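You operate a simulated robot arm through the tools that you are given. There is no shell and no other tool. Be economical: measure what you need, move in short steps, check, and stop when the job is done.

You run a simulated two-armed robot. Do the job below in one go: nothing can be reset, and whatever is moved stays where it is left.

JOB
Join the short chain with the red link and tighten it.
Fine: yellow knob to TIGHT after joining; then black lever IN and grey cover shut.

The check looks at the end state, three seconds after you hand in, the way a careful person would. Anything else that was tipped, shoved, dropped, spilled or broken makes it a failure. A push-on lid holds only when it is set on centred and level and pressed home; a screw cap is set on level and turned clockwise until tight.

ROBOT AND FRAMES
Two 7-joint arms with two-finger parallel grippers on one trunk, on a base that drives. Base frame: it is fixed to the floor where the robot stands at the start and does not move with it; the origin is under the middle of the robot, x ahead of it, y to its left, z up. Readings come in cm, degrees, newtons and seconds.
The left shoulder is at the start at [5, 18.7, 111], the right one opposite. With the tool pointing down near the work surface each hand reaches from about 10 to 66 cm from the robot's upright axis, wherever it stands, measured 20 degrees to its own side. Places, roughly: black block [220, 10, 80]; black lever [230, 40, 60]; black-topped brass cap [270, -220, 70]; blue knob [180, 20, 80]; blue lever [180, 40, 70]; blue-topped brass cap [270, -200, 80]; gear case [140, 20, 50]; green lever [290, -200, 100]; green-topped brass cap [260, -190, 20]; grey cover [250, 10, 100]; main switch [290, -330, 90]; orange knob [290, -210, 110]; red hand wheel [210, 30, 80]; red knob [170, 10, 80]; red lever [160, 40, 70]; red-topped brass cap [290, -200, 70]. Payload 3.43 kg a hand.
Tool frame (each hand has its own): the origin (TCP) lies between the finger pads and is the grasp point; the fingertips stand 3 cm ahead of it; z points along the fingers, y is the line along which they close. Largest opening 9.4 cm; finger width 2.8, thickness 1; the body of the gripper, 5 by 9.6 cm, starts 5.5 cm behind the TCP.
Orientation is that of the tool frame in the base frame, as a unit quaternion [x, y, z, w]. With the fingers straight down and closing along the base's y, the tool's x points along the base's -x, its y along +y and its z along -z.

CONTROLS
- The arms move only by the tool nudge_tool. It takes "left_commands", "right_commands" or both (then of equal length, played together; a hand with none holds still); each is a list of rows, each an object of numbers (a shift or turn left out is 0, a gripper value left out holds the last): "wx", "wy", "wz": the turn, a rotation vector about the tool's x, y, z in degrees; "tx", "ty", "tz": the shift along the tool's x, y, z in cm; "grip": the finger opening in cm, from 0 to 9.4. In form: [{"wx": .., "wy": .., "wz": .., "tx": .., "ty": .., "tz": .., "grip": ..}, ...]. A call has 1 to 8 rows; each row shifts and turns the commanded pose from where the row before left it, along the tool's axes as they then stand. A row lasts 0.2 s, in which the tool goes at most 5 cm and 8.6 degrees; a call with a longer step from one row to the next is refused whole, and so is a gripper value outside its range. A pose out of reach is approached as far as the arm can. The call stops where the force on the tool passes 90 N (or 10 N more than at its start, if that is more) or the arm is blocked; 0.2 s more then pass. Each finger travels about 15.3 cm/s and halts on what it meets, pressing with about 20 N; the grip force reading is that of the motor and also rises with nothing between the fingers. The clock runs only during rows and for 0.2 s after the last one: add rows that do not move to give the fingers time. The reply holds the time, the measured pose of the TCP, the force on the tool along the base axes, the opening and the grip force, in the units named above and with some noise, with the torque about the TCP (base axes, N m) and any sound that the robot's microphone picked up.
- Cameras (640 x 400 px; columns grow to the right, rows downward): "scene" is now at [13.91, 2.69, 126.09]; the picture's right is [0.33, -0.94, 0.00], its down [-0.61, -0.21, -0.76] and it looks along [0.72, 0.25, -0.65] (base axes); focal length 273 px, centre (320, 200). "left" rides on the left gripper at [7.6, -1.4, -10.3] in its tool frame; the picture's right is [0.18, 0.98, 0.00], its down [-0.75, 0.14, -0.64] and it looks along [-0.63, 0.12, 0.77] (tool axes); focal length 243 px, centre (320, 200). "right" rides on the right gripper at [7.6, 1.4, -10.3] in its tool frame; the picture's right is [-0.18, 0.98, 0.00], its down [-0.75, -0.14, -0.64] and it looks along [-0.63, -0.12, 0.77] (tool axes); focal length 243 px, centre (320, 200). There is no depth. A picture from a camera that has moved, and an enlarged one, comes with that camera's place and axes in the base frame and with its lens.
- grab_frame(camera): a new picture of that camera. The clock stands still meanwhile.
- move_column(by): slides the trunk up (or, below 0, down) by that many cm; the arms and the scene camera ride with it, the base frame stays. It gives what a move gives, with no picture.
- base_move(legs): drives the robot by 1 to 6 legs, each [ahead, left, turn to the left] in cm, cm and degrees, along the robot's own axes; the way and the turn of a leg run together, so that a leg with both is an arc; at most 150 cm and 180 degrees a leg. The arms and the cameras ride along, it lands a little off, and it stops where it bumps. It gives what a move gives.
- turn_head(pan, tilt): turns the head with the scene camera to pan (to the left, within 80 degrees either way) and tilt (down, from -29 to 69), counted from straight ahead of the robot. It gives what a move gives.
- inspect(camera, box): a new picture of the part [left, top, right, bottom] of that camera's present view, enlarged. The clock stands still meanwhile.
- job_done(): hands the job in; it is judged then, once.

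Go step by step. Nothing tells you exact positions but the pictures and the camera data: compare them with the known pose of the tool, close in by small moves and look again before you grip or let go. The budget is 120 turns and 100 pictures, counting those below and the enlarged ones. Unless the task says otherwise, let go and move clear before handing in.

The tools are called after "Call:" by a JSON object that holds its "method" and its "body". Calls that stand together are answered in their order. nudge_tool: Moves the arms, as the interface text tells. Its arguments: {"type":"object","properties":{"left_commands":{"type":"array"},"right_commands":{"type":"array"}},"required":[]} The other tools are called the same way: move_column (by) slides the trunk up or down; base_move (legs) drives the base; turn_head (pan, tilt) turns the head that bears the scene camera; grab_frame (camera) takes a picture; inspect (camera, box) takes an enlarged picture of a part of a camera's view; job_done () hands the job in.

At the start:

```text
clock: 0.0
left_tcp_pos: [30.53, 15.26, 103.15]
left_tool_rot: [0.0, 1.0, 0.0, 0.0]
left_ft_force: [1.0, 0.2, -0.9]
left_ft_torque: [0.01, 0.0, 0.0]
left_width: 9.4
left_grasp_force: 0.1
right_tcp_pos: [32.77, -9.81, 103.11]
right_tool_rot: [0.0, 1.0, 0.0, 0.0]
right_ft_force: [-0.6, 0.2, 0.7]
right_ft_torque: [0.0, -0.01, 0.02]
right_width: 9.4
right_grasp_force: 0.0
trunk travel left (down, up): [-32.5, 10.7]
robot x, y, heading: [0.0, 0.1, -0.1]
head pan, tilt: [19.2, 40.4]
```

scene: 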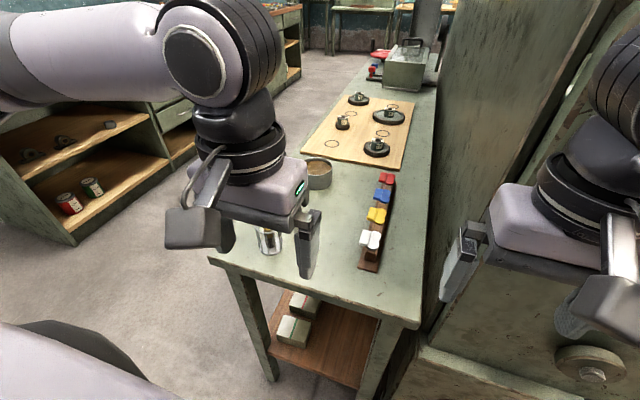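
right: 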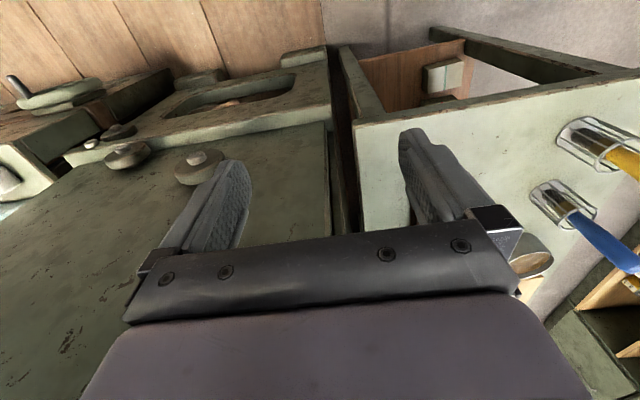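
left: 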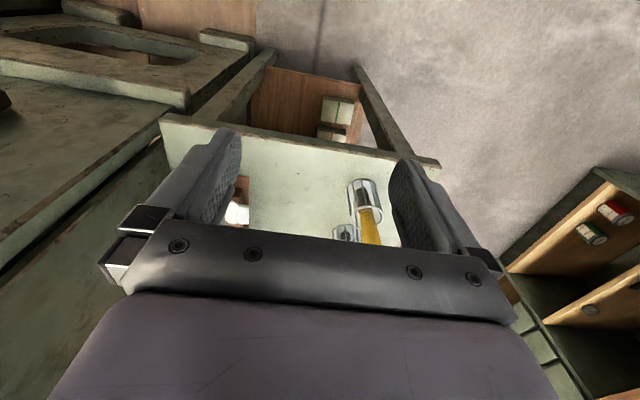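

I see a long bench ahead-left with gears, coloured knobs and further off a grey machine. First I look more closely at the far end for the chain, cover and lever.

Call:
{"method": "inspect", "body": {"camera": "scene", "box": [290, 0, 470, 112]}}

Call:
{"method": "inspect", "body": {"camera": "scene", "box": [280, 80, 460, 280]}}

Call:
{"method": "turn_head", "body": {"pan": 10, "tilt": 15}}

Call:
{"method": "grab_frame", "body": {"camera": "scene"}}

```text
3.56 times, centred on (380, 56) of scene
camera zoom: at [13.91, 2.69, 126.09], right [0.33, -0.94, 0.0], down [-0.61, -0.21, -0.76], along [0.72, 0.25, -0.65], focal length 970 px, centre (107, 712)
```

zoom: 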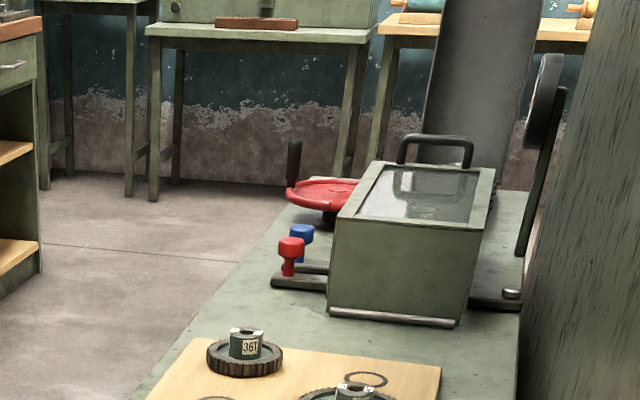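

```text
2.00 times, centred on (370, 180) of scene
camera zoom: at [13.91, 2.69, 126.09], right [0.33, -0.94, 0.0], down [-0.61, -0.21, -0.76], along [0.72, 0.25, -0.65], focal length 546 px, centre (220, 240)
```

zoom: 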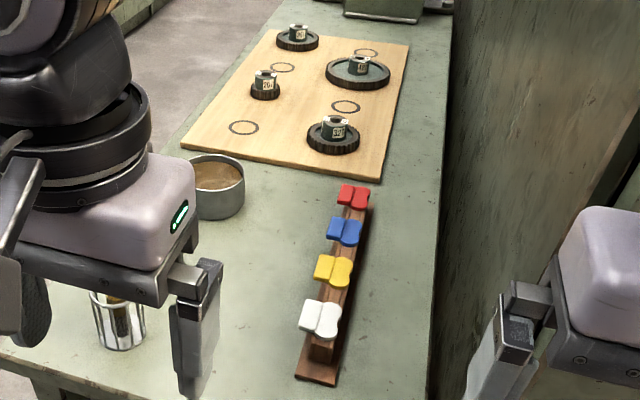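

```text
clock: 0.9
left_tcp_pos: [30.55, 15.29, 103.08]
left_tool_rot: [0.0, 1.0, 0.0, 0.0]
left_ft_force: [-0.3, -0.3, -0.1]
left_ft_torque: [0.02, 0.0, -0.01]
left_width: 9.41
left_grasp_force: 0.1
right_tcp_pos: [32.65, -9.71, 103.12]
right_tool_rot: [0.001, 1.0, 0.0, 0.0]
right_ft_force: [0.5, -0.2, -0.2]
right_ft_torque: [0.02, -0.02, 0.0]
right_width: 9.39
right_grasp_force: 0.0
trunk travel left (down, up): [-32.5, 10.7]
robot x, y, heading: [0.09, 0.35, -0.0]
head pan, tilt: [10.0, 15.0]
```

```text
94 pictures are left
camera scene: at [15.11, 1.52, 130.09], right [0.17, -0.98, 0.0], down [-0.26, -0.05, -0.97], along [0.95, 0.17, -0.26], focal length 273 px, centre (320, 200)
```

scene: 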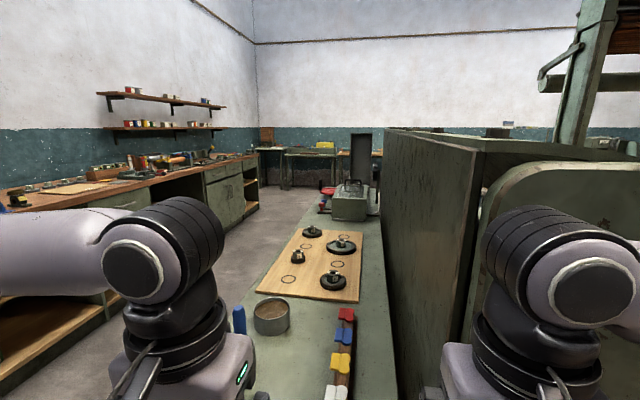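

The red link appears to sit on a wooden rack on the bench (red/blue/yellow/white bow-tie plates), and the machine with the grey cover stands at the bench's far end. I'll drive to the aisle left of the bench and face the rack.

Call:
{"method": "base_move", "body": {"legs": [[0, 95, 0], [75, 0, 0], [0, 0, -90]]}}

Call:
{"method": "turn_head", "body": {"pan": 20, "tilt": 25}}

Call:
{"method": "grab_frame", "body": {"camera": "scene"}}

```text
clock: 17.2
left_tcp_pos: [92.01, 65.39, 103.15]
left_tool_rot: [0.708, 0.706, 0.001, 0.0]
left_ft_force: [0.2, -0.4, 0.4]
left_ft_torque: [-0.02, 0.0, 0.01]
left_width: 9.41
left_grasp_force: 0.0
right_tcp_pos: [66.99, 63.25, 103.18]
right_tool_rot: [0.708, 0.706, 0.0, -0.001]
right_ft_force: [-0.4, 0.2, 0.5]
right_ft_torque: [0.02, 0.02, -0.02]
right_width: 9.38
right_grasp_force: 0.1
trunk travel left (down, up): [-32.5, 10.7]
robot x, y, heading: [76.67, 95.85, -90.0]
head pan, tilt: [10.0, 15.0]
```

```text
clock: 17.9
left_tcp_pos: [91.89, 65.43, 103.1]
left_tool_rot: [0.708, 0.707, 0.0, 0.001]
left_ft_force: [0.6, 0.6, -0.1]
left_ft_torque: [-0.01, 0.0, 0.0]
left_width: 9.42
left_grasp_force: 0.0
right_tcp_pos: [66.83, 63.37, 103.11]
right_tool_rot: [0.709, 0.706, 0.0, 0.0]
right_ft_force: [0.3, 0.4, 0.6]
right_ft_torque: [-0.02, -0.01, -0.01]
right_width: 9.42
right_grasp_force: 0.0
trunk travel left (down, up): [-32.5, 10.7]
robot x, y, heading: [76.76, 95.95, -90.3]
head pan, tilt: [20.0, 25.0]
```

```text
93 pictures are left
camera scene: at [79.89, 81.38, 128.48], right [-0.94, -0.34, 0.0], down [-0.14, 0.4, -0.91], along [0.31, -0.85, -0.42], focal length 273 px, centre (320, 200)
```

scene: 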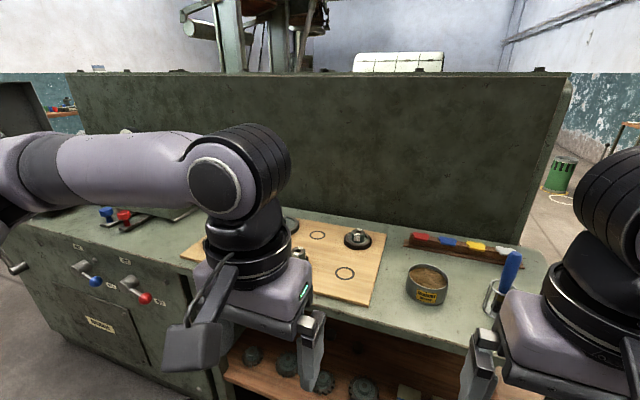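

The rack with the links lies at the back of the bench to the right. I zoom in there, then drive along to see the machine at the far end.

Call:
{"method": "inspect", "body": {"camera": "scene", "box": [390, 210, 550, 310]}}

Call:
{"method": "base_move", "body": {"legs": [[0, 150, 0]]}}

Call:
{"method": "turn_head", "body": {"pan": 0, "tilt": 35}}

Call:
{"method": "grab_frame", "body": {"camera": "scene"}}

```text
4.00 times, centred on (470, 260) of scene
camera zoom: at [79.89, 81.38, 128.48], right [-0.94, -0.34, 0.0], down [-0.14, 0.4, -0.91], along [0.31, -0.85, -0.42], focal length 1091 px, centre (-280, -40)
```

zoom: 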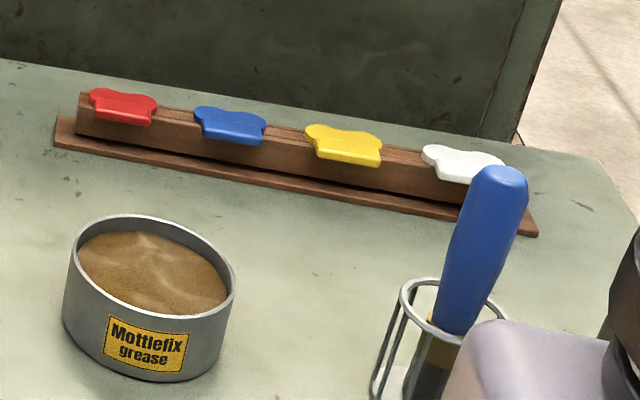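

```text
clock: 31.0
left_tcp_pos: [238.77, 64.79, 103.16]
left_tool_rot: [0.71, 0.704, 0.0, 0.0]
left_ft_force: [-0.2, -0.6, -0.9]
left_ft_torque: [0.0, 0.0, -0.02]
left_width: 9.39
left_grasp_force: 0.1
right_tcp_pos: [213.67, 62.68, 103.11]
right_tool_rot: [0.71, 0.705, 0.001, 0.0]
right_ft_force: [0.1, -0.2, 0.2]
right_ft_torque: [-0.01, 0.02, -0.02]
right_width: 9.4
right_grasp_force: 0.1
trunk travel left (down, up): [-32.5, 10.7]
robot x, y, heading: [223.76, 95.45, -90.4]
head pan, tilt: [20.0, 25.0]
```

```text
clock: 31.8
left_tcp_pos: [238.81, 64.8, 103.03]
left_tool_rot: [0.71, 0.705, 0.0, -0.001]
left_ft_force: [-0.3, 0.0, -0.7]
left_ft_torque: [-0.02, 0.02, -0.01]
left_width: 9.41
left_grasp_force: 0.1
right_tcp_pos: [213.72, 62.68, 103.08]
right_tool_rot: [0.71, 0.704, 0.0, 0.0]
right_ft_force: [0.2, 0.4, 0.0]
right_ft_torque: [0.04, -0.01, 0.01]
right_width: 9.39
right_grasp_force: 0.1
trunk travel left (down, up): [-32.5, 10.7]
robot x, y, heading: [224.07, 95.55, -90.2]
head pan, tilt: [0.0, 35.0]
```

```text
91 pictures are left
camera scene: at [223.67, 80.63, 126.91], right [-1.0, 0.01, 0.0], down [0.0, 0.57, -0.82], along [0.0, -0.82, -0.57], focal length 273 px, centre (320, 200)
```

scene: 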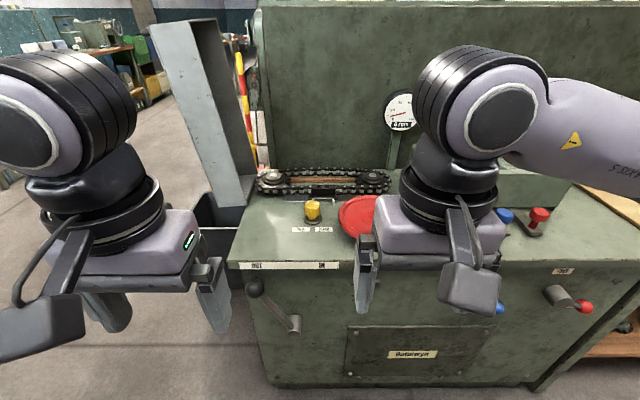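

The chain drive is here: chain on two sprockets, yellow knob in front, black lever on the front face at left, grey cover standing open at left. I zoom in on each.

Call:
{"method": "inspect", "body": {"camera": "scene", "box": [240, 150, 400, 250]}}

Call:
{"method": "inspect", "body": {"camera": "scene", "box": [220, 220, 420, 345]}}

Call:
{"method": "inspect", "body": {"camera": "scene", "box": [130, 0, 290, 240]}}

```text
4.00 times, centred on (320, 200) of scene
camera zoom: at [223.67, 80.63, 126.91], right [-1.0, 0.01, 0.0], down [0.0, 0.57, -0.82], along [0.0, -0.82, -0.57], focal length 1091 px, centre (320, 200)
```

zoom: 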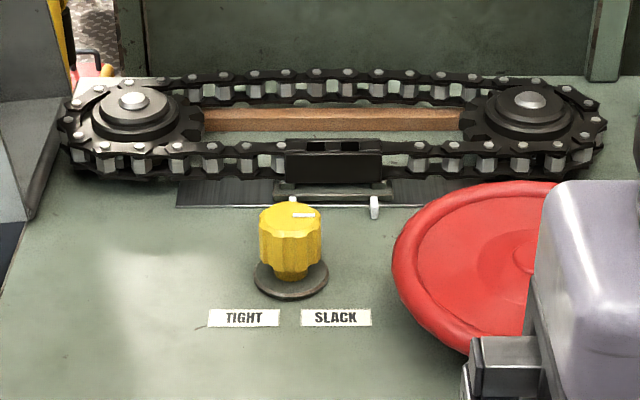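

```text
3.20 times, centred on (320, 282) of scene
camera zoom: at [223.67, 80.63, 126.91], right [-1.0, 0.01, 0.0], down [0.0, 0.57, -0.82], along [0.0, -0.82, -0.57], focal length 873 px, centre (320, -64)
```

zoom: 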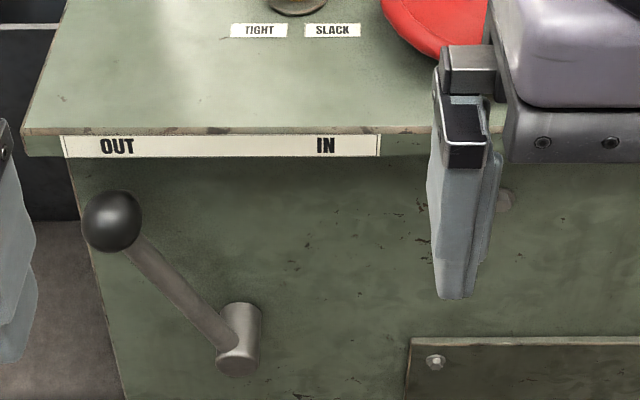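

```text
1.67 times, centred on (210, 120) of scene
camera zoom: at [223.67, 80.63, 126.91], right [-1.0, 0.01, 0.0], down [0.0, 0.57, -0.82], along [0.0, -0.82, -0.57], focal length 455 px, centre (503, 333)
```

zoom: 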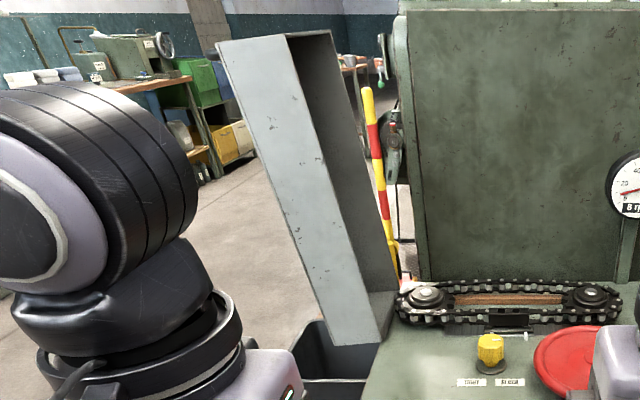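

The chain's near run has a black block in the middle where the joint probably is. I drive closer and bring the left hand camera over it.

Call:
{"method": "base_move", "body": {"legs": [[20, 0, 0]]}}

Call:
{"method": "turn_head", "body": {"pan": 0, "tilt": 50}}

Call:
{"method": "grab_frame", "body": {"camera": "scene"}}

Call:
{"method": "grab_frame", "body": {"camera": "left"}}

```text
clock: 33.4
left_tcp_pos: [238.49, 44.45, 103.05]
left_tool_rot: [0.71, 0.704, 0.0, 0.0]
left_ft_force: [-0.6, -0.6, -0.6]
left_ft_torque: [-0.01, 0.02, 0.02]
left_width: 9.39
left_grasp_force: 0.0
right_tcp_pos: [213.53, 42.35, 103.11]
right_tool_rot: [0.711, 0.703, 0.001, 0.0]
right_ft_force: [-0.2, -0.1, -0.4]
right_ft_torque: [0.01, 0.03, 0.02]
right_width: 9.37
right_grasp_force: 0.1
trunk travel left (down, up): [-32.5, 10.7]
robot x, y, heading: [223.54, 74.75, -90.5]
head pan, tilt: [0.0, 35.0]
```

```text
clock: 34.2
left_tcp_pos: [238.37, 44.44, 103.14]
left_tool_rot: [0.711, 0.704, 0.0, 0.001]
left_ft_force: [0.5, 0.7, -0.1]
left_ft_torque: [0.02, 0.04, -0.03]
left_width: 9.36
left_grasp_force: 0.0
right_tcp_pos: [213.47, 42.58, 103.1]
right_tool_rot: [0.711, 0.703, 0.0, 0.0]
right_ft_force: [-0.7, -0.2, 0.0]
right_ft_torque: [0.01, -0.04, -0.02]
right_width: 9.39
right_grasp_force: 0.0
trunk travel left (down, up): [-32.5, 10.7]
robot x, y, heading: [223.83, 75.22, -90.5]
head pan, tilt: [0.0, 50.0]
```

```text
87 pictures are left
camera scene: at [223.48, 61.47, 124.73], right [-1.0, 0.01, 0.0], down [0.01, 0.77, -0.64], along [-0.01, -0.64, -0.77], focal length 273 px, centre (320, 200)
```

scene: 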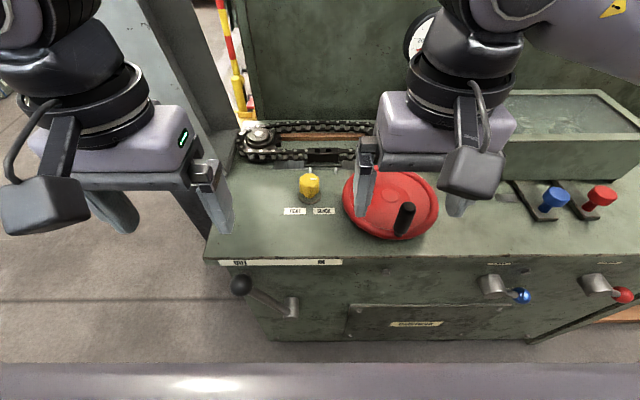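

```text
86 pictures are left
camera left: at [237.12, 52.06, 113.48], right [0.98, 0.17, 0.0], down [0.13, -0.76, 0.64], along [0.11, -0.63, -0.77], focal length 243 px, centre (320, 200)
```

left: 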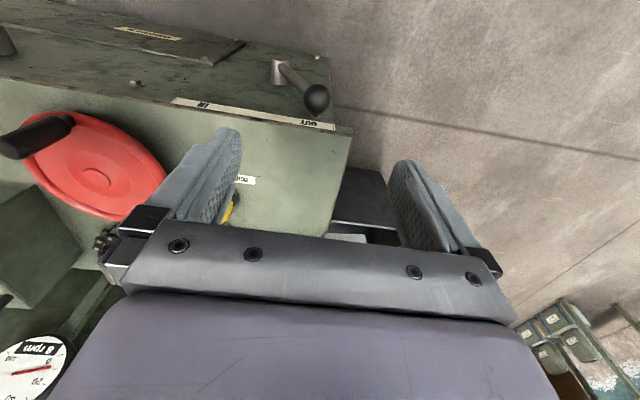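

Bench top is at about z=80, front edge y≈38; the chain's block is near [222, 15, 84]. I move the left hand for a closer camera view, right hand slightly aside.

Call:
{"method": "nudge_tool", "body": {"left_commands": [{"tx": -3.2, "ty": -2.2, "tz": 0.6}, {"tx": -3.2, "ty": -2.2, "tz": 0.6}, {"tx": -3.2, "ty": -2.2, "tz": 0.6}, {"tx": -3.2, "ty": -2.2, "tz": 0.6}, {"tx": -3.2, "ty": -2.2, "tz": 0.6}], "right_commands": [{"tx": 2, "ty": -1}, {"tx": 2, "ty": -1}, {"tx": 2, "ty": -1}, {"tx": 2, "ty": -1}, {"tx": 0}]}}

Call:
{"method": "grab_frame", "body": {"camera": "left"}}

Call:
{"method": "inspect", "body": {"camera": "scene", "box": [220, 100, 400, 220]}}

```text
clock: 35.4
left_tcp_pos: [227.12, 28.39, 99.8]
left_tool_rot: [0.711, 0.704, 0.001, -0.001]
left_ft_force: [-1.1, -0.4, -0.1]
left_ft_torque: [-0.01, 0.0, -0.02]
left_width: 9.4
left_grasp_force: 0.1
right_tcp_pos: [209.55, 50.46, 103.14]
right_tool_rot: [0.712, 0.702, 0.001, 0.0]
right_ft_force: [1.4, -13.7, -3.5]
right_ft_torque: [1.19, 0.12, -0.2]
right_width: 9.39
right_grasp_force: 0.1
trunk travel left (down, up): [-32.5, 10.7]
robot x, y, heading: [223.62, 75.37, -90.7]
head pan, tilt: [0.0, 50.0]
```

```text
85 pictures are left
camera left: at [225.87, 36.03, 110.27], right [0.98, 0.17, 0.0], down [0.13, -0.76, 0.64], along [0.11, -0.63, -0.77], focal length 243 px, centre (320, 200)
```

left: 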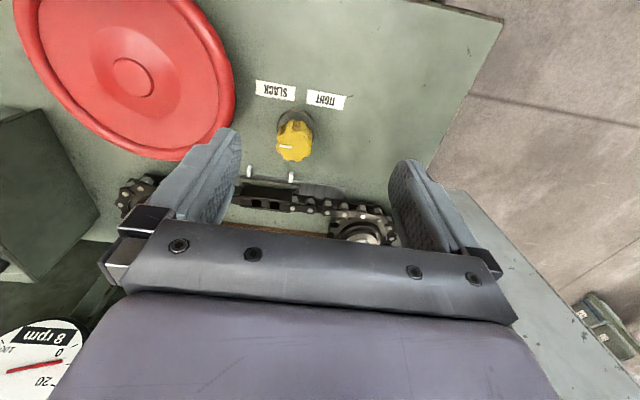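

```text
3.33 times, centred on (310, 160) of scene
camera zoom: at [223.44, 61.45, 124.72], right [-1.0, 0.01, 0.0], down [0.01, 0.77, -0.64], along [-0.01, -0.64, -0.77], focal length 909 px, centre (353, 333)
```

zoom: 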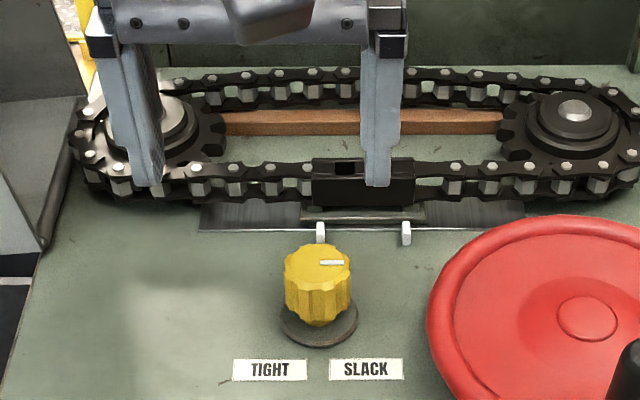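

The black block bridges the chain's gap, with slots on top. I zoom in with both cameras.

Call:
{"method": "inspect", "body": {"camera": "left", "box": [210, 130, 370, 230]}}

Call:
{"method": "inspect", "body": {"camera": "scene", "box": [290, 130, 370, 180]}}

```text
4.00 times, centred on (290, 180) of left
camera zoom: at [225.87, 36.03, 110.27], right [0.98, 0.17, 0.0], down [0.13, -0.76, 0.64], along [0.11, -0.63, -0.77], focal length 970 px, centre (440, 280)
```

zoom: 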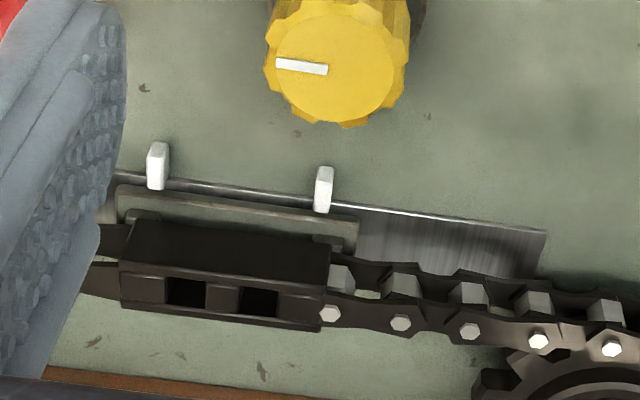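

```text
8.00 times, centred on (330, 155) of scene
camera zoom: at [223.44, 61.45, 124.72], right [-1.0, 0.01, 0.0], down [0.01, 0.77, -0.64], along [-0.01, -0.64, -0.77], focal length 2182 px, centre (240, 560)
```

zoom: 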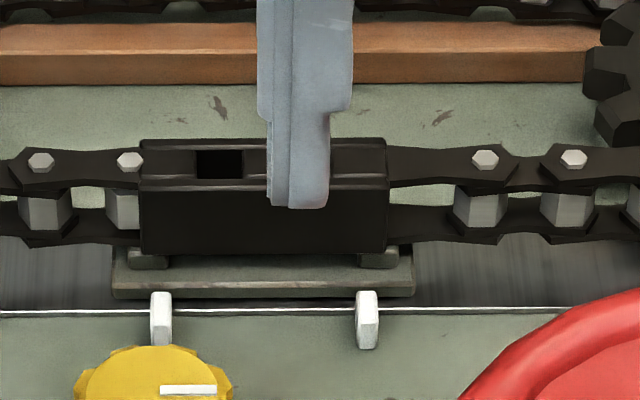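

The block has two square holes that take the link's pins from above. I tilt and shift the left camera to look more steeply into them.

Call:
{"method": "nudge_tool", "body": {"left_commands": [{"tx": -2, "ty": -2.3, "tz": 0}, {"tx": -2, "ty": -2.3, "tz": 0}, {"tx": -2, "ty": -2.4, "tz": 1}, {"tx": -2, "tz": 1, "wy": 8}, {"wy": 8, "tz": 0}, {"tz": 0}]}}

Call:
{"method": "inspect", "body": {"camera": "left", "box": [200, 100, 440, 250]}}

```text
clock: 36.8
left_tcp_pos: [222.5, 20.72, 97.93]
left_tool_rot: [0.693, 0.717, 0.056, -0.053]
left_ft_force: [-0.5, -0.4, 0.2]
left_ft_torque: [0.0, -0.02, -0.01]
left_width: 9.39
left_grasp_force: 0.0
left hand out of reach, approached as far as the arm can: row 4, 5
right_tcp_pos: [209.53, 50.59, 103.14]
right_tool_rot: [0.712, 0.703, 0.0, 0.001]
right_ft_force: [1.1, -27.2, -1.2]
right_ft_torque: [2.86, 0.06, -0.32]
right_width: 9.4
right_grasp_force: 0.1
trunk travel left (down, up): [-32.5, 10.7]
robot x, y, heading: [223.29, 74.95, -90.4]
head pan, tilt: [0.0, 50.0]
```

```text
2.67 times, centred on (320, 175) of left
camera zoom: at [220.73, 26.51, 109.36], right [0.98, 0.21, 0.03], down [0.17, -0.84, 0.52], along [0.14, -0.5, -0.85], focal length 647 px, centre (320, 267)
```

zoom: 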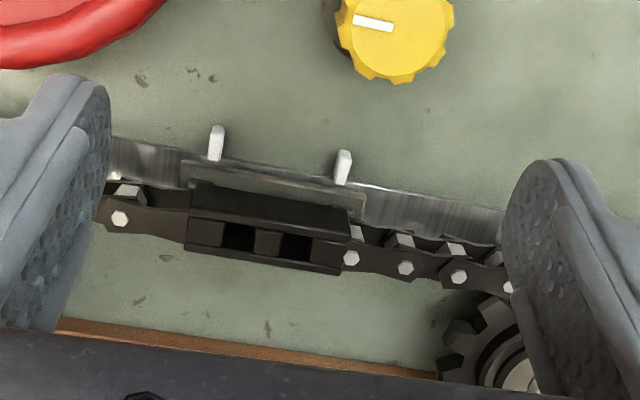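

The holes' midpoint is near [222.2, 12.5, 83], spaced about 2.4 cm along x. Now I bring the hands back up and go to inspect and fetch the red link.

Call:
{"method": "nudge_tool", "body": {"left_commands": [{"tz": -3, "wy": -8}, {"tz": -2, "wy": -6}, {"tx": 4}, {"tx": 4, "ty": 2}, {"tx": 4, "ty": 2}, {"tx": 4, "ty": 2}, {"tx": 0}], "right_commands": [{"tx": -2}, {"tx": -2}, {"tx": -2}, {"tx": -2}, {"tx": 0}, {"tx": 0}, {"tx": 0}]}}

Call:
{"method": "move_column", "body": {"by": 8}}

Call:
{"method": "base_move", "body": {"legs": [[-20, 0, 0.4], [0, -150, 0]]}}

```text
clock: 38.4
left_tcp_pos: [226.57, 36.76, 101.7]
left_tool_rot: [0.709, 0.703, -0.035, 0.036]
left_ft_force: [0.9, 0.4, -0.1]
left_ft_torque: [0.02, -0.02, -0.02]
left_width: 9.4
left_grasp_force: 0.0
right_tcp_pos: [209.6, 42.7, 103.1]
right_tool_rot: [0.711, 0.704, 0.0, 0.0]
right_ft_force: [0.9, -0.9, -0.3]
right_ft_torque: [0.0, 0.01, 0.02]
right_width: 9.4
right_grasp_force: 0.1
trunk travel left (down, up): [-32.5, 10.7]
robot x, y, heading: [223.58, 74.86, -90.6]
head pan, tilt: [0.0, 50.0]
```

```text
clock: 39.6
left_tcp_pos: [226.35, 36.82, 109.8]
left_tool_rot: [0.71, 0.703, -0.036, 0.037]
left_ft_force: [0.5, 0.3, 0.2]
left_ft_torque: [0.0, 0.03, 0.03]
left_width: 9.41
left_grasp_force: 0.1
right_tcp_pos: [209.54, 42.64, 111.1]
right_tool_rot: [0.711, 0.703, 0.0, -0.001]
right_ft_force: [0.1, 0.2, -0.7]
right_ft_torque: [0.01, 0.01, -0.05]
right_width: 9.41
right_grasp_force: 0.1
trunk travel left (down, up): [-40.5, 2.7]
robot x, y, heading: [223.6, 75.09, -90.4]
head pan, tilt: [0.0, 50.0]
```

```text
clock: 54.2
left_tcp_pos: [75.74, 56.29, 109.71]
left_tool_rot: [0.703, 0.709, -0.035, 0.037]
left_ft_force: [0.5, -0.3, -0.2]
left_ft_torque: [-0.05, 0.03, 0.01]
left_width: 9.39
left_grasp_force: 0.0
right_tcp_pos: [58.74, 61.93, 111.1]
right_tool_rot: [0.705, 0.709, 0.0, 0.0]
right_ft_force: [0.0, -0.4, 0.1]
right_ft_torque: [0.02, 0.01, 0.01]
right_width: 9.4
right_grasp_force: 0.2
trunk travel left (down, up): [-40.5, 2.7]
robot x, y, heading: [72.52, 94.23, -89.4]
head pan, tilt: [0.0, 50.0]
```

Now straightening the left hand and driving up to the bench before the rack.

Call:
{"method": "base_move", "body": {"legs": [[24, 0, -0.6]]}}

Call:
{"method": "nudge_tool", "body": {"left_commands": [{"wy": 4.1, "tx": -3, "ty": 1}, {"tx": -3, "ty": 1}, {"tx": -3, "ty": 1}, {"tx": 0}]}}

Call:
{"method": "grab_frame", "body": {"camera": "left"}}

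Call:
{"method": "grab_frame", "body": {"camera": "scene"}}

```text
clock: 56.0
left_tcp_pos: [75.4, 32.43, 109.59]
left_tool_rot: [0.708, 0.704, -0.036, 0.037]
left_ft_force: [0.2, 0.5, -0.2]
left_ft_torque: [0.03, 0.01, -0.03]
left_width: 9.4
left_grasp_force: 0.0
right_tcp_pos: [58.59, 38.27, 111.12]
right_tool_rot: [0.708, 0.706, 0.001, 0.0]
right_ft_force: [0.0, 0.4, -1.0]
right_ft_torque: [0.01, 0.03, 0.0]
right_width: 9.4
right_grasp_force: 0.0
trunk travel left (down, up): [-40.5, 2.7]
robot x, y, heading: [72.11, 70.94, -90.2]
head pan, tilt: [0.0, 50.0]
```

```text
clock: 57.0
left_tcp_pos: [78.23, 23.47, 110.17]
left_tool_rot: [0.707, 0.707, -0.011, 0.012]
left_ft_force: [0.2, 0.1, 0.0]
left_ft_torque: [0.01, -0.01, 0.02]
left_width: 9.42
left_grasp_force: 0.0
right_tcp_pos: [58.46, 38.21, 111.15]
right_tool_rot: [0.708, 0.706, 0.0, 0.001]
right_ft_force: [0.6, 0.1, 0.5]
right_ft_torque: [0.01, -0.01, -0.04]
right_width: 9.42
right_grasp_force: 0.1
trunk travel left (down, up): [-40.5, 2.7]
robot x, y, heading: [72.11, 71.04, -90.1]
head pan, tilt: [0.0, 50.0]
```

```text
80 pictures are left
camera left: at [76.8, 31.39, 120.2], right [0.98, 0.18, 0.0], down [0.14, -0.73, 0.67], along [0.12, -0.66, -0.75], focal length 243 px, centre (320, 200)
```

left: 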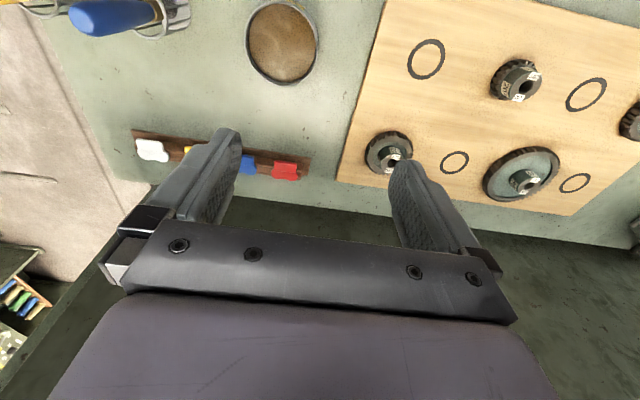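

```text
79 pictures are left
camera scene: at [72.3, 57.16, 132.73], right [-1.0, 0.0, 0.0], down [0.0, 0.77, -0.64], along [0.0, -0.64, -0.77], focal length 273 px, centre (320, 200)
```

scene: 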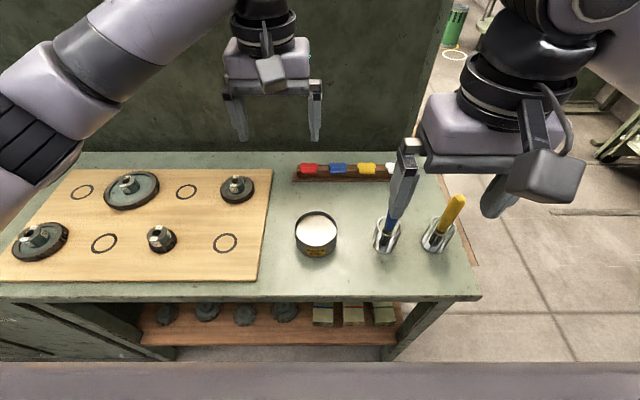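

The red link sits near [75, 6, 84]. I zoom in on it from both cameras.

Call:
{"method": "inspect", "body": {"camera": "left", "box": [230, 140, 326, 200]}}

Call:
{"method": "inspect", "body": {"camera": "scene", "box": [284, 150, 348, 190]}}

```text
6.67 times, centred on (278, 170) of left
camera zoom: at [76.8, 31.39, 120.2], right [0.98, 0.18, 0.0], down [0.14, -0.73, 0.67], along [0.12, -0.66, -0.75], focal length 1618 px, centre (600, 400)
```

zoom: 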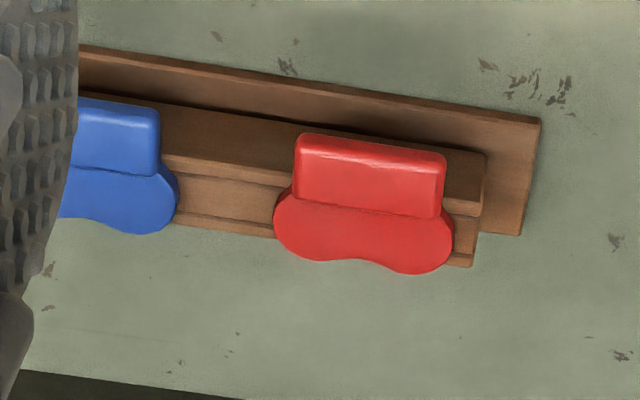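

```text
10.00 times, centred on (316, 170) of scene
camera zoom: at [72.3, 57.16, 132.73], right [-1.0, 0.0, 0.0], down [0.0, 0.77, -0.64], along [0.0, -0.64, -0.77], focal length 2728 px, centre (360, 500)
```

zoom: 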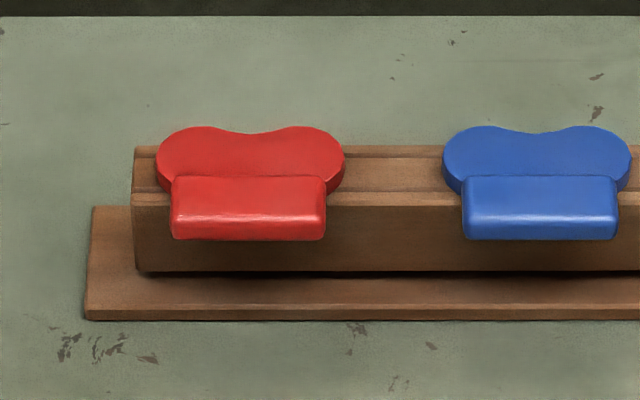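

The link is a figure-8 plate with a raised handle bar on its front side, about 3.8 cm wide in x, centred near [75.2, 6.9, 84]. I'll grip the handle across x, so first I place the left hand above it and look.

Call:
{"method": "move_column", "body": {"by": -8}}

Call:
{"method": "nudge_tool", "body": {"left_commands": [{"tx": -4, "ty": -0.8, "wy": 1.3, "grip": 6}, {"tx": -4, "ty": -0.8}, {"tx": -4, "ty": -0.8}, {"tx": -3.8, "ty": -0.7}, {"tz": 4}, {"tz": 3}, {"tz": 0}]}}

Call:
{"method": "inspect", "body": {"camera": "left", "box": [200, 100, 440, 250]}}

Call:
{"method": "inspect", "body": {"camera": "scene", "box": [260, 110, 380, 185]}}

```text
clock: 58.1
left_tcp_pos: [78.24, 23.44, 102.08]
left_tool_rot: [0.709, 0.705, -0.011, 0.011]
left_ft_force: [-0.7, -0.6, 1.0]
left_ft_torque: [-0.02, -0.01, 0.04]
left_width: 9.39
left_grasp_force: 0.2
right_tcp_pos: [58.5, 38.31, 103.07]
right_tool_rot: [0.708, 0.707, 0.0, -0.001]
right_ft_force: [0.5, -0.1, 0.4]
right_ft_torque: [-0.01, -0.02, -0.02]
right_width: 9.41
right_grasp_force: 0.0
trunk travel left (down, up): [-32.5, 10.7]
robot x, y, heading: [72.12, 70.69, -89.9]
head pan, tilt: [0.0, 50.0]
```

```text
clock: 59.7
left_tcp_pos: [76.33, 11.35, 94.67]
left_tool_rot: [0.709, 0.705, -0.003, 0.005]
left_ft_force: [0.6, -0.7, -0.4]
left_ft_torque: [0.0, 0.0, -0.01]
left_width: 6.0
left_grasp_force: 0.1
left hand out of reach, approached as far as the arm can: row 3, 4
right_tcp_pos: [58.47, 38.34, 103.04]
right_tool_rot: [0.709, 0.706, 0.0, 0.001]
right_ft_force: [0.0, -0.2, 0.1]
right_ft_torque: [0.01, 0.0, 0.0]
right_width: 9.4
right_grasp_force: 0.0
trunk travel left (down, up): [-32.5, 10.7]
robot x, y, heading: [72.24, 70.76, -90.0]
head pan, tilt: [0.0, 50.0]
```

```text
2.67 times, centred on (320, 175) of left
camera zoom: at [74.92, 19.0, 105.04], right [0.98, 0.18, 0.0], down [0.14, -0.75, 0.65], along [0.12, -0.64, -0.76], focal length 647 px, centre (320, 267)
```

zoom: 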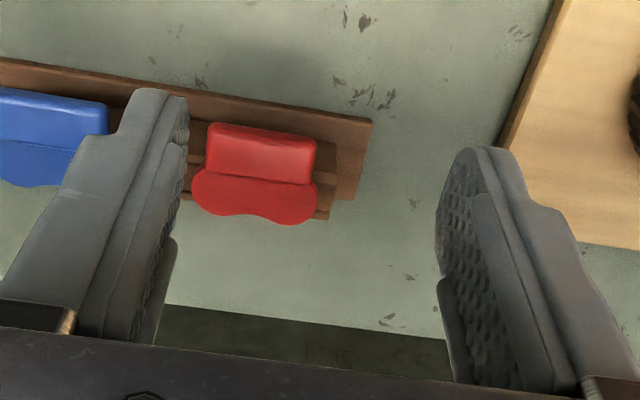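

```text
5.33 times, centred on (320, 148) of scene
camera zoom: at [72.3, 57.15, 124.73], right [-1.0, 0.0, 0.0], down [0.0, 0.77, -0.64], along [0.0, -0.64, -0.77], focal length 1455 px, centre (320, 480)
```

zoom: 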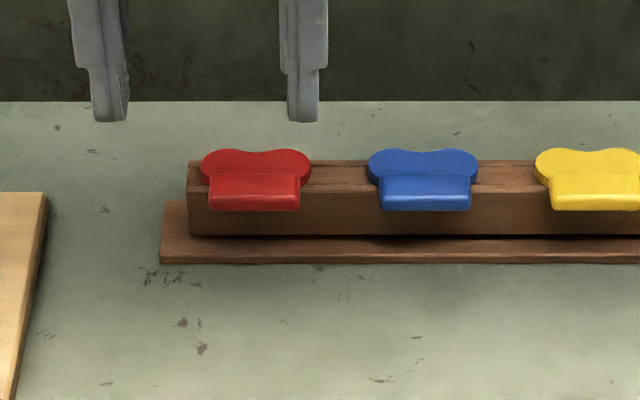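

The left hand runs out of reach at y≈11, since it reaches best to its own side. I shift the base to the right by 18 cm and a bit ahead so the link lies in the good sector.

Call:
{"method": "base_move", "body": {"legs": [[2, -18, 0]]}}

Call:
{"method": "nudge_tool", "body": {"left_commands": [{"ty": 3}, {"ty": 3}, {"ty": 3}, {"ty": 3}, {"ty": 2.5}, {"ty": 2.5}, {"ty": 0}]}}

```text
clock: 61.9
left_tcp_pos: [58.77, 9.3, 94.78]
left_tool_rot: [0.707, 0.707, -0.002, 0.003]
left_ft_force: [-0.4, 0.1, 0.1]
left_ft_torque: [-0.01, 0.01, 0.02]
left_width: 6.0
left_grasp_force: 0.1
right_tcp_pos: [40.81, 36.26, 103.18]
right_tool_rot: [0.707, 0.707, 0.0, 0.0]
right_ft_force: [0.1, 0.3, 0.1]
right_ft_torque: [0.0, -0.01, 0.02]
right_width: 9.39
right_grasp_force: 0.0
trunk travel left (down, up): [-32.5, 10.7]
robot x, y, heading: [54.31, 68.74, -90.0]
head pan, tilt: [0.0, 50.0]
```

```text
clock: 63.5
left_tcp_pos: [75.68, 9.47, 94.83]
left_tool_rot: [0.707, 0.708, -0.003, 0.004]
left_ft_force: [-0.6, 0.4, -0.7]
left_ft_torque: [-0.03, 0.0, 0.01]
left_width: 5.99
left_grasp_force: 0.0
right_tcp_pos: [40.86, 36.37, 103.22]
right_tool_rot: [0.707, 0.707, 0.0, 0.001]
right_ft_force: [-0.2, 0.6, -0.5]
right_ft_torque: [0.01, 0.0, 0.01]
right_width: 9.39
right_grasp_force: 0.0
trunk travel left (down, up): [-32.5, 10.7]
robot x, y, heading: [54.65, 68.67, -90.4]
head pan, tilt: [0.0, 50.0]
```

Call:
{"method": "nudge_tool", "body": {"left_commands": [{"tx": -1.75, "ty": -0.5, "tz": 1}, {"tz": 2.5}, {"tz": 2}, {"tz": 0}]}}

Call:
{"method": "inspect", "body": {"camera": "left", "box": [220, 100, 420, 225]}}

Call:
{"method": "grab_frame", "body": {"camera": "scene"}}

```text
clock: 64.5
left_tcp_pos: [75.45, 7.72, 89.27]
left_tool_rot: [0.708, 0.707, -0.004, 0.004]
left_ft_force: [0.0, -0.3, 0.6]
left_ft_torque: [0.0, -0.01, 0.01]
left_width: 5.99
left_grasp_force: 0.0
right_tcp_pos: [40.83, 36.2, 103.07]
right_tool_rot: [0.707, 0.707, -0.001, 0.0]
right_ft_force: [-0.6, 0.8, 0.2]
right_ft_torque: [-0.02, 0.05, 0.0]
right_width: 9.43
right_grasp_force: 0.0
trunk travel left (down, up): [-32.5, 10.7]
robot x, y, heading: [54.47, 68.86, -90.2]
head pan, tilt: [0.0, 50.0]
```

```text
3.20 times, centred on (320, 162) of left
camera zoom: at [73.92, 15.37, 99.54], right [0.98, 0.18, 0.0], down [0.14, -0.75, 0.65], along [0.12, -0.64, -0.76], focal length 776 px, centre (320, 320)
```

zoom: 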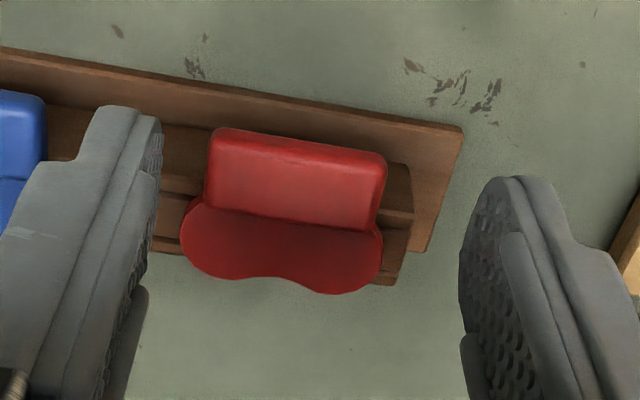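

```text
73 pictures are left
camera scene: at [54.61, 55.16, 124.73], right [-1.0, 0.0, 0.0], down [0.0, 0.77, -0.64], along [0.0, -0.64, -0.77], focal length 273 px, centre (320, 200)
```

scene: 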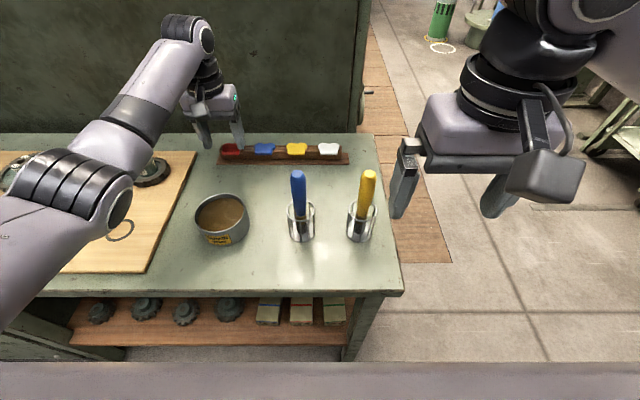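

Call:
{"method": "nudge_tool", "body": {"left_commands": [{"tx": -0.3, "ty": -0.35}, {"tz": 1.3}, {"tz": 1.2}, {"tz": 0}]}}

Call:
{"method": "inspect", "body": {"camera": "left", "box": [220, 100, 420, 225]}}

Call:
{"method": "inspect", "body": {"camera": "scene", "box": [190, 110, 270, 160]}}

```text
clock: 65.5
left_tcp_pos: [75.04, 7.29, 86.8]
left_tool_rot: [0.707, 0.707, -0.003, 0.004]
left_ft_force: [-1.4, 1.1, 0.4]
left_ft_torque: [0.0, 0.0, 0.0]
left_width: 6.0
left_grasp_force: 0.1
right_tcp_pos: [40.8, 36.39, 103.04]
right_tool_rot: [0.707, 0.707, 0.0, 0.0]
right_ft_force: [-0.1, -0.6, -0.7]
right_ft_torque: [0.01, 0.04, 0.0]
right_width: 9.42
right_grasp_force: 0.0
trunk travel left (down, up): [-32.5, 10.7]
robot x, y, heading: [54.54, 68.82, -90.2]
head pan, tilt: [0.0, 50.0]
```

```text
3.20 times, centred on (320, 162) of left
camera zoom: at [73.51, 14.99, 96.99], right [0.98, 0.18, 0.0], down [0.14, -0.75, 0.65], along [0.12, -0.64, -0.76], focal length 776 px, centre (320, 320)
```

zoom: 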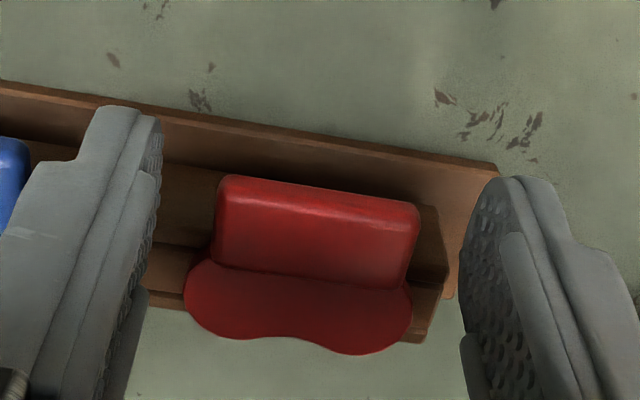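

```text
8.00 times, centred on (230, 135) of scene
camera zoom: at [54.61, 55.16, 124.73], right [-1.0, 0.0, 0.0], down [0.0, 0.77, -0.64], along [0.0, -0.64, -0.77], focal length 2182 px, centre (1040, 720)
```

zoom: 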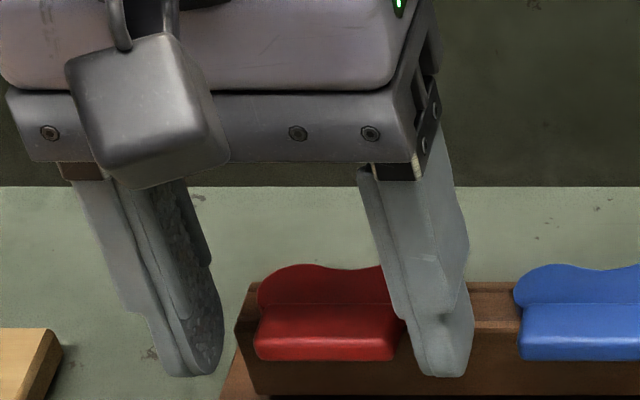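

The fingers flank the handle with tips just at its lower edge and no contact. I close and then lift.

Call:
{"method": "nudge_tool", "body": {"left_commands": [{"grip": 4.6}, {"grip": 3.4}, {"grip": 2.8}, {"grip": 2.8}, {"grip": 2.8}]}}

Call:
{"method": "inspect", "body": {"camera": "left", "box": [220, 100, 420, 225]}}

```text
clock: 66.7
left_tcp_pos: [75.0, 7.29, 86.76]
left_tool_rot: [0.707, 0.708, -0.002, 0.003]
left_ft_force: [0.0, 0.6, -0.1]
left_ft_torque: [0.0, 0.01, 0.0]
left_width: 3.96
left_grasp_force: 19.5
right_tcp_pos: [40.83, 36.32, 103.03]
right_tool_rot: [0.707, 0.707, 0.001, 0.0]
right_ft_force: [-0.3, -0.1, -0.5]
right_ft_torque: [0.01, -0.02, -0.02]
right_width: 9.39
right_grasp_force: 0.0
trunk travel left (down, up): [-32.5, 10.7]
robot x, y, heading: [54.98, 68.83, -90.0]
head pan, tilt: [0.0, 50.0]
```

```text
3.20 times, centred on (320, 162) of left
camera zoom: at [73.53, 14.98, 97.0], right [0.98, 0.18, 0.0], down [0.14, -0.75, 0.65], along [0.12, -0.64, -0.76], focal length 776 px, centre (320, 320)
```

zoom: 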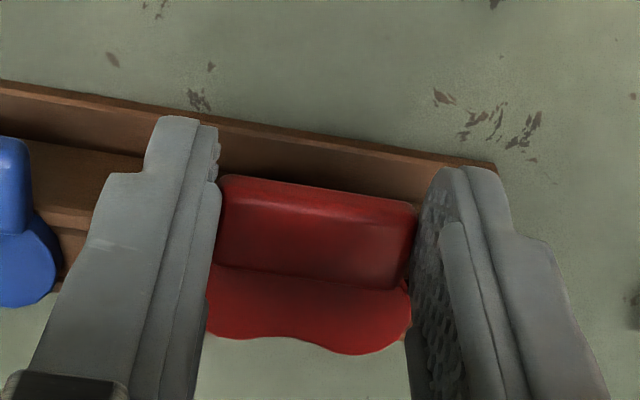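

Handle held (3.96 cm wide). Lifting straight up.

Call:
{"method": "nudge_tool", "body": {"left_commands": [{"tz": -1}, {"tz": -1.5}, {"tz": -2.5}, {"tz": -3}, {"tz": -3}, {"tz": -3}, {"tz": 0}]}}

Call:
{"method": "inspect", "body": {"camera": "left", "box": [220, 100, 420, 225]}}

Call:
{"method": "inspect", "body": {"camera": "scene", "box": [170, 80, 282, 150]}}

```text
clock: 68.3
left_tcp_pos: [74.96, 7.4, 100.86]
left_tool_rot: [0.707, 0.707, -0.002, 0.004]
left_ft_force: [0.6, 0.2, -1.1]
left_ft_torque: [0.0, 0.01, 0.02]
left_width: 3.93
left_grasp_force: 20.0
right_tcp_pos: [40.89, 36.23, 103.05]
right_tool_rot: [0.707, 0.708, -0.001, 0.001]
right_ft_force: [-0.3, 0.2, -0.5]
right_ft_torque: [0.01, -0.01, 0.0]
right_width: 9.43
right_grasp_force: 0.0
trunk travel left (down, up): [-32.5, 10.7]
robot x, y, heading: [54.59, 68.74, -89.9]
head pan, tilt: [0.0, 50.0]
```

```text
3.20 times, centred on (320, 162) of left
camera zoom: at [73.47, 15.12, 111.13], right [0.98, 0.18, 0.0], down [0.14, -0.75, 0.65], along [0.12, -0.64, -0.76], focal length 776 px, centre (320, 320)
```

zoom: 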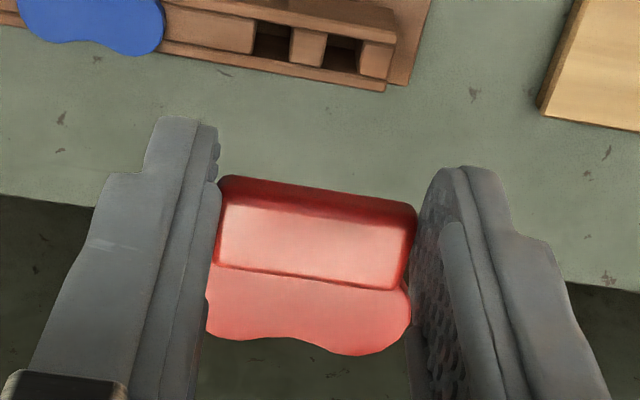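

```text
5.71 times, centred on (226, 115) of scene
camera zoom: at [54.62, 55.14, 124.72], right [-1.0, 0.0, 0.0], down [0.0, 0.77, -0.64], along [0.0, -0.64, -0.77], focal length 1559 px, centre (857, 686)
```

zoom: 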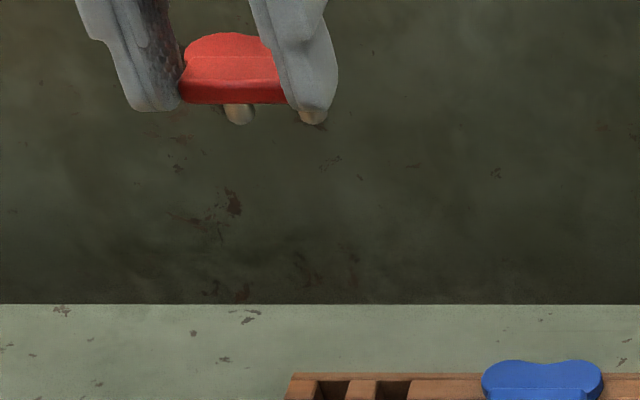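

Link lifted cleanly; the empty rack holes give a good reference: pins lie 3.0 cm behind the TCP (‑y), and seated TCP was 3.5 cm above the hole top. Now I retract and drive to the chain.

Call:
{"method": "nudge_tool", "body": {"left_commands": [{"tz": -2, "tx": 3}, {"tz": -2, "tx": 3}, {"tx": 3}, {"tx": 3}, {"tx": 0}]}}

Call:
{"method": "base_move", "body": {"legs": [[-28, 0, 0], [0, 147, 0]]}}

Call:
{"method": "grab_frame", "body": {"camera": "scene"}}

```text
clock: 69.5
left_tcp_pos: [74.96, 7.35, 100.71]
left_tool_rot: [0.707, 0.707, -0.003, 0.004]
left_ft_force: [0.3, -1.0, -1.5]
left_ft_torque: [0.02, 0.02, 0.02]
left_width: 3.94
left_grasp_force: 19.6
left hand out of reach, approached as far as the arm can: row 1, 2, 3, 4
right_tcp_pos: [40.88, 36.41, 103.08]
right_tool_rot: [0.707, 0.707, 0.0, -0.001]
right_ft_force: [0.6, 0.4, 0.1]
right_ft_torque: [0.0, 0.02, 0.02]
right_width: 9.39
right_grasp_force: 0.1
trunk travel left (down, up): [-32.5, 10.7]
robot x, y, heading: [54.21, 68.77, -90.1]
head pan, tilt: [0.0, 50.0]
```

```text
clock: 84.0
left_tcp_pos: [217.2, 31.69, 100.95]
left_tool_rot: [0.724, 0.69, -0.002, 0.003]
left_ft_force: [-0.3, 0.2, -0.6]
left_ft_torque: [0.0, -0.02, 0.01]
left_width: 3.97
left_grasp_force: 19.6
right_tcp_pos: [184.37, 62.14, 103.08]
right_tool_rot: [0.724, 0.69, 0.0, 0.001]
right_ft_force: [0.9, -0.5, 0.0]
right_ft_torque: [0.01, 0.02, 0.01]
right_width: 9.39
right_grasp_force: 0.0
trunk travel left (down, up): [-32.5, 10.7]
robot x, y, heading: [199.39, 93.56, -92.7]
head pan, tilt: [0.0, 50.0]
```

```text
67 pictures are left
camera scene: at [199.06, 80.38, 124.73], right [-1.0, 0.05, 0.0], down [0.04, 0.77, -0.64], along [-0.03, -0.64, -0.77], focal length 273 px, centre (320, 200)
```

scene: 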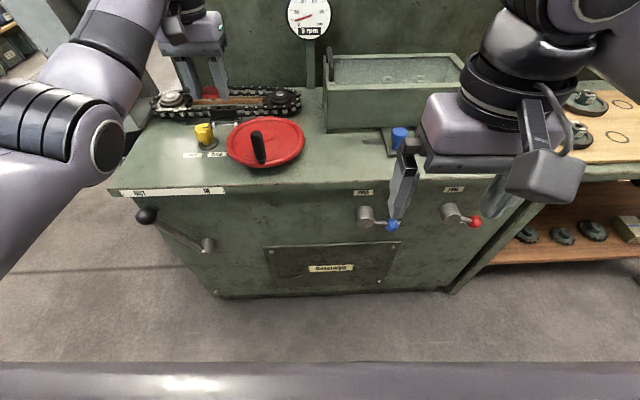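

The heading drifted a bit; I correct it and approach the machine.

Call:
{"method": "base_move", "body": {"legs": [[0, 0, 2.7], [19, 2, 0]]}}

Call:
{"method": "grab_frame", "body": {"camera": "left"}}

Call:
{"method": "inspect", "body": {"camera": "scene", "box": [140, 60, 340, 185]}}

```text
clock: 86.0
left_tcp_pos: [222.35, 13.84, 100.81]
left_tool_rot: [0.706, 0.709, -0.002, 0.004]
left_ft_force: [0.1, 0.4, -1.7]
left_ft_torque: [0.04, 0.04, 0.02]
left_width: 3.97
left_grasp_force: 19.8
right_tcp_pos: [188.22, 42.57, 103.02]
right_tool_rot: [0.706, 0.708, 0.001, -0.001]
right_ft_force: [0.1, 0.4, -0.2]
right_ft_torque: [0.0, 0.01, 0.03]
right_width: 9.39
right_grasp_force: 0.0
trunk travel left (down, up): [-32.5, 10.7]
robot x, y, heading: [201.86, 75.04, -90.0]
head pan, tilt: [0.0, 50.0]
```

```text
66 pictures are left
camera left: at [220.85, 21.59, 111.08], right [0.98, 0.19, 0.0], down [0.14, -0.75, 0.65], along [0.12, -0.64, -0.76], focal length 243 px, centre (320, 200)
```

left: 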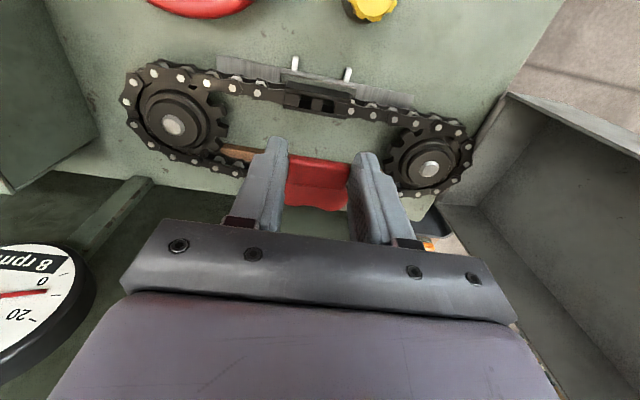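

```text
3.20 times, centred on (240, 122) of scene
camera zoom: at [201.85, 61.54, 124.72], right [-1.0, 0.0, 0.0], down [0.0, 0.77, -0.64], along [0.0, -0.64, -0.77], focal length 873 px, centre (576, 448)
```

zoom: 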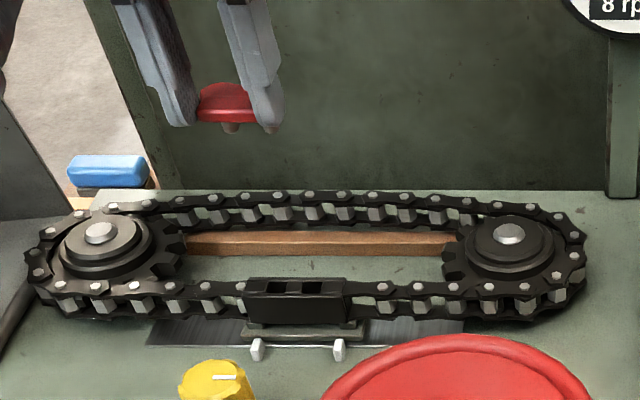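

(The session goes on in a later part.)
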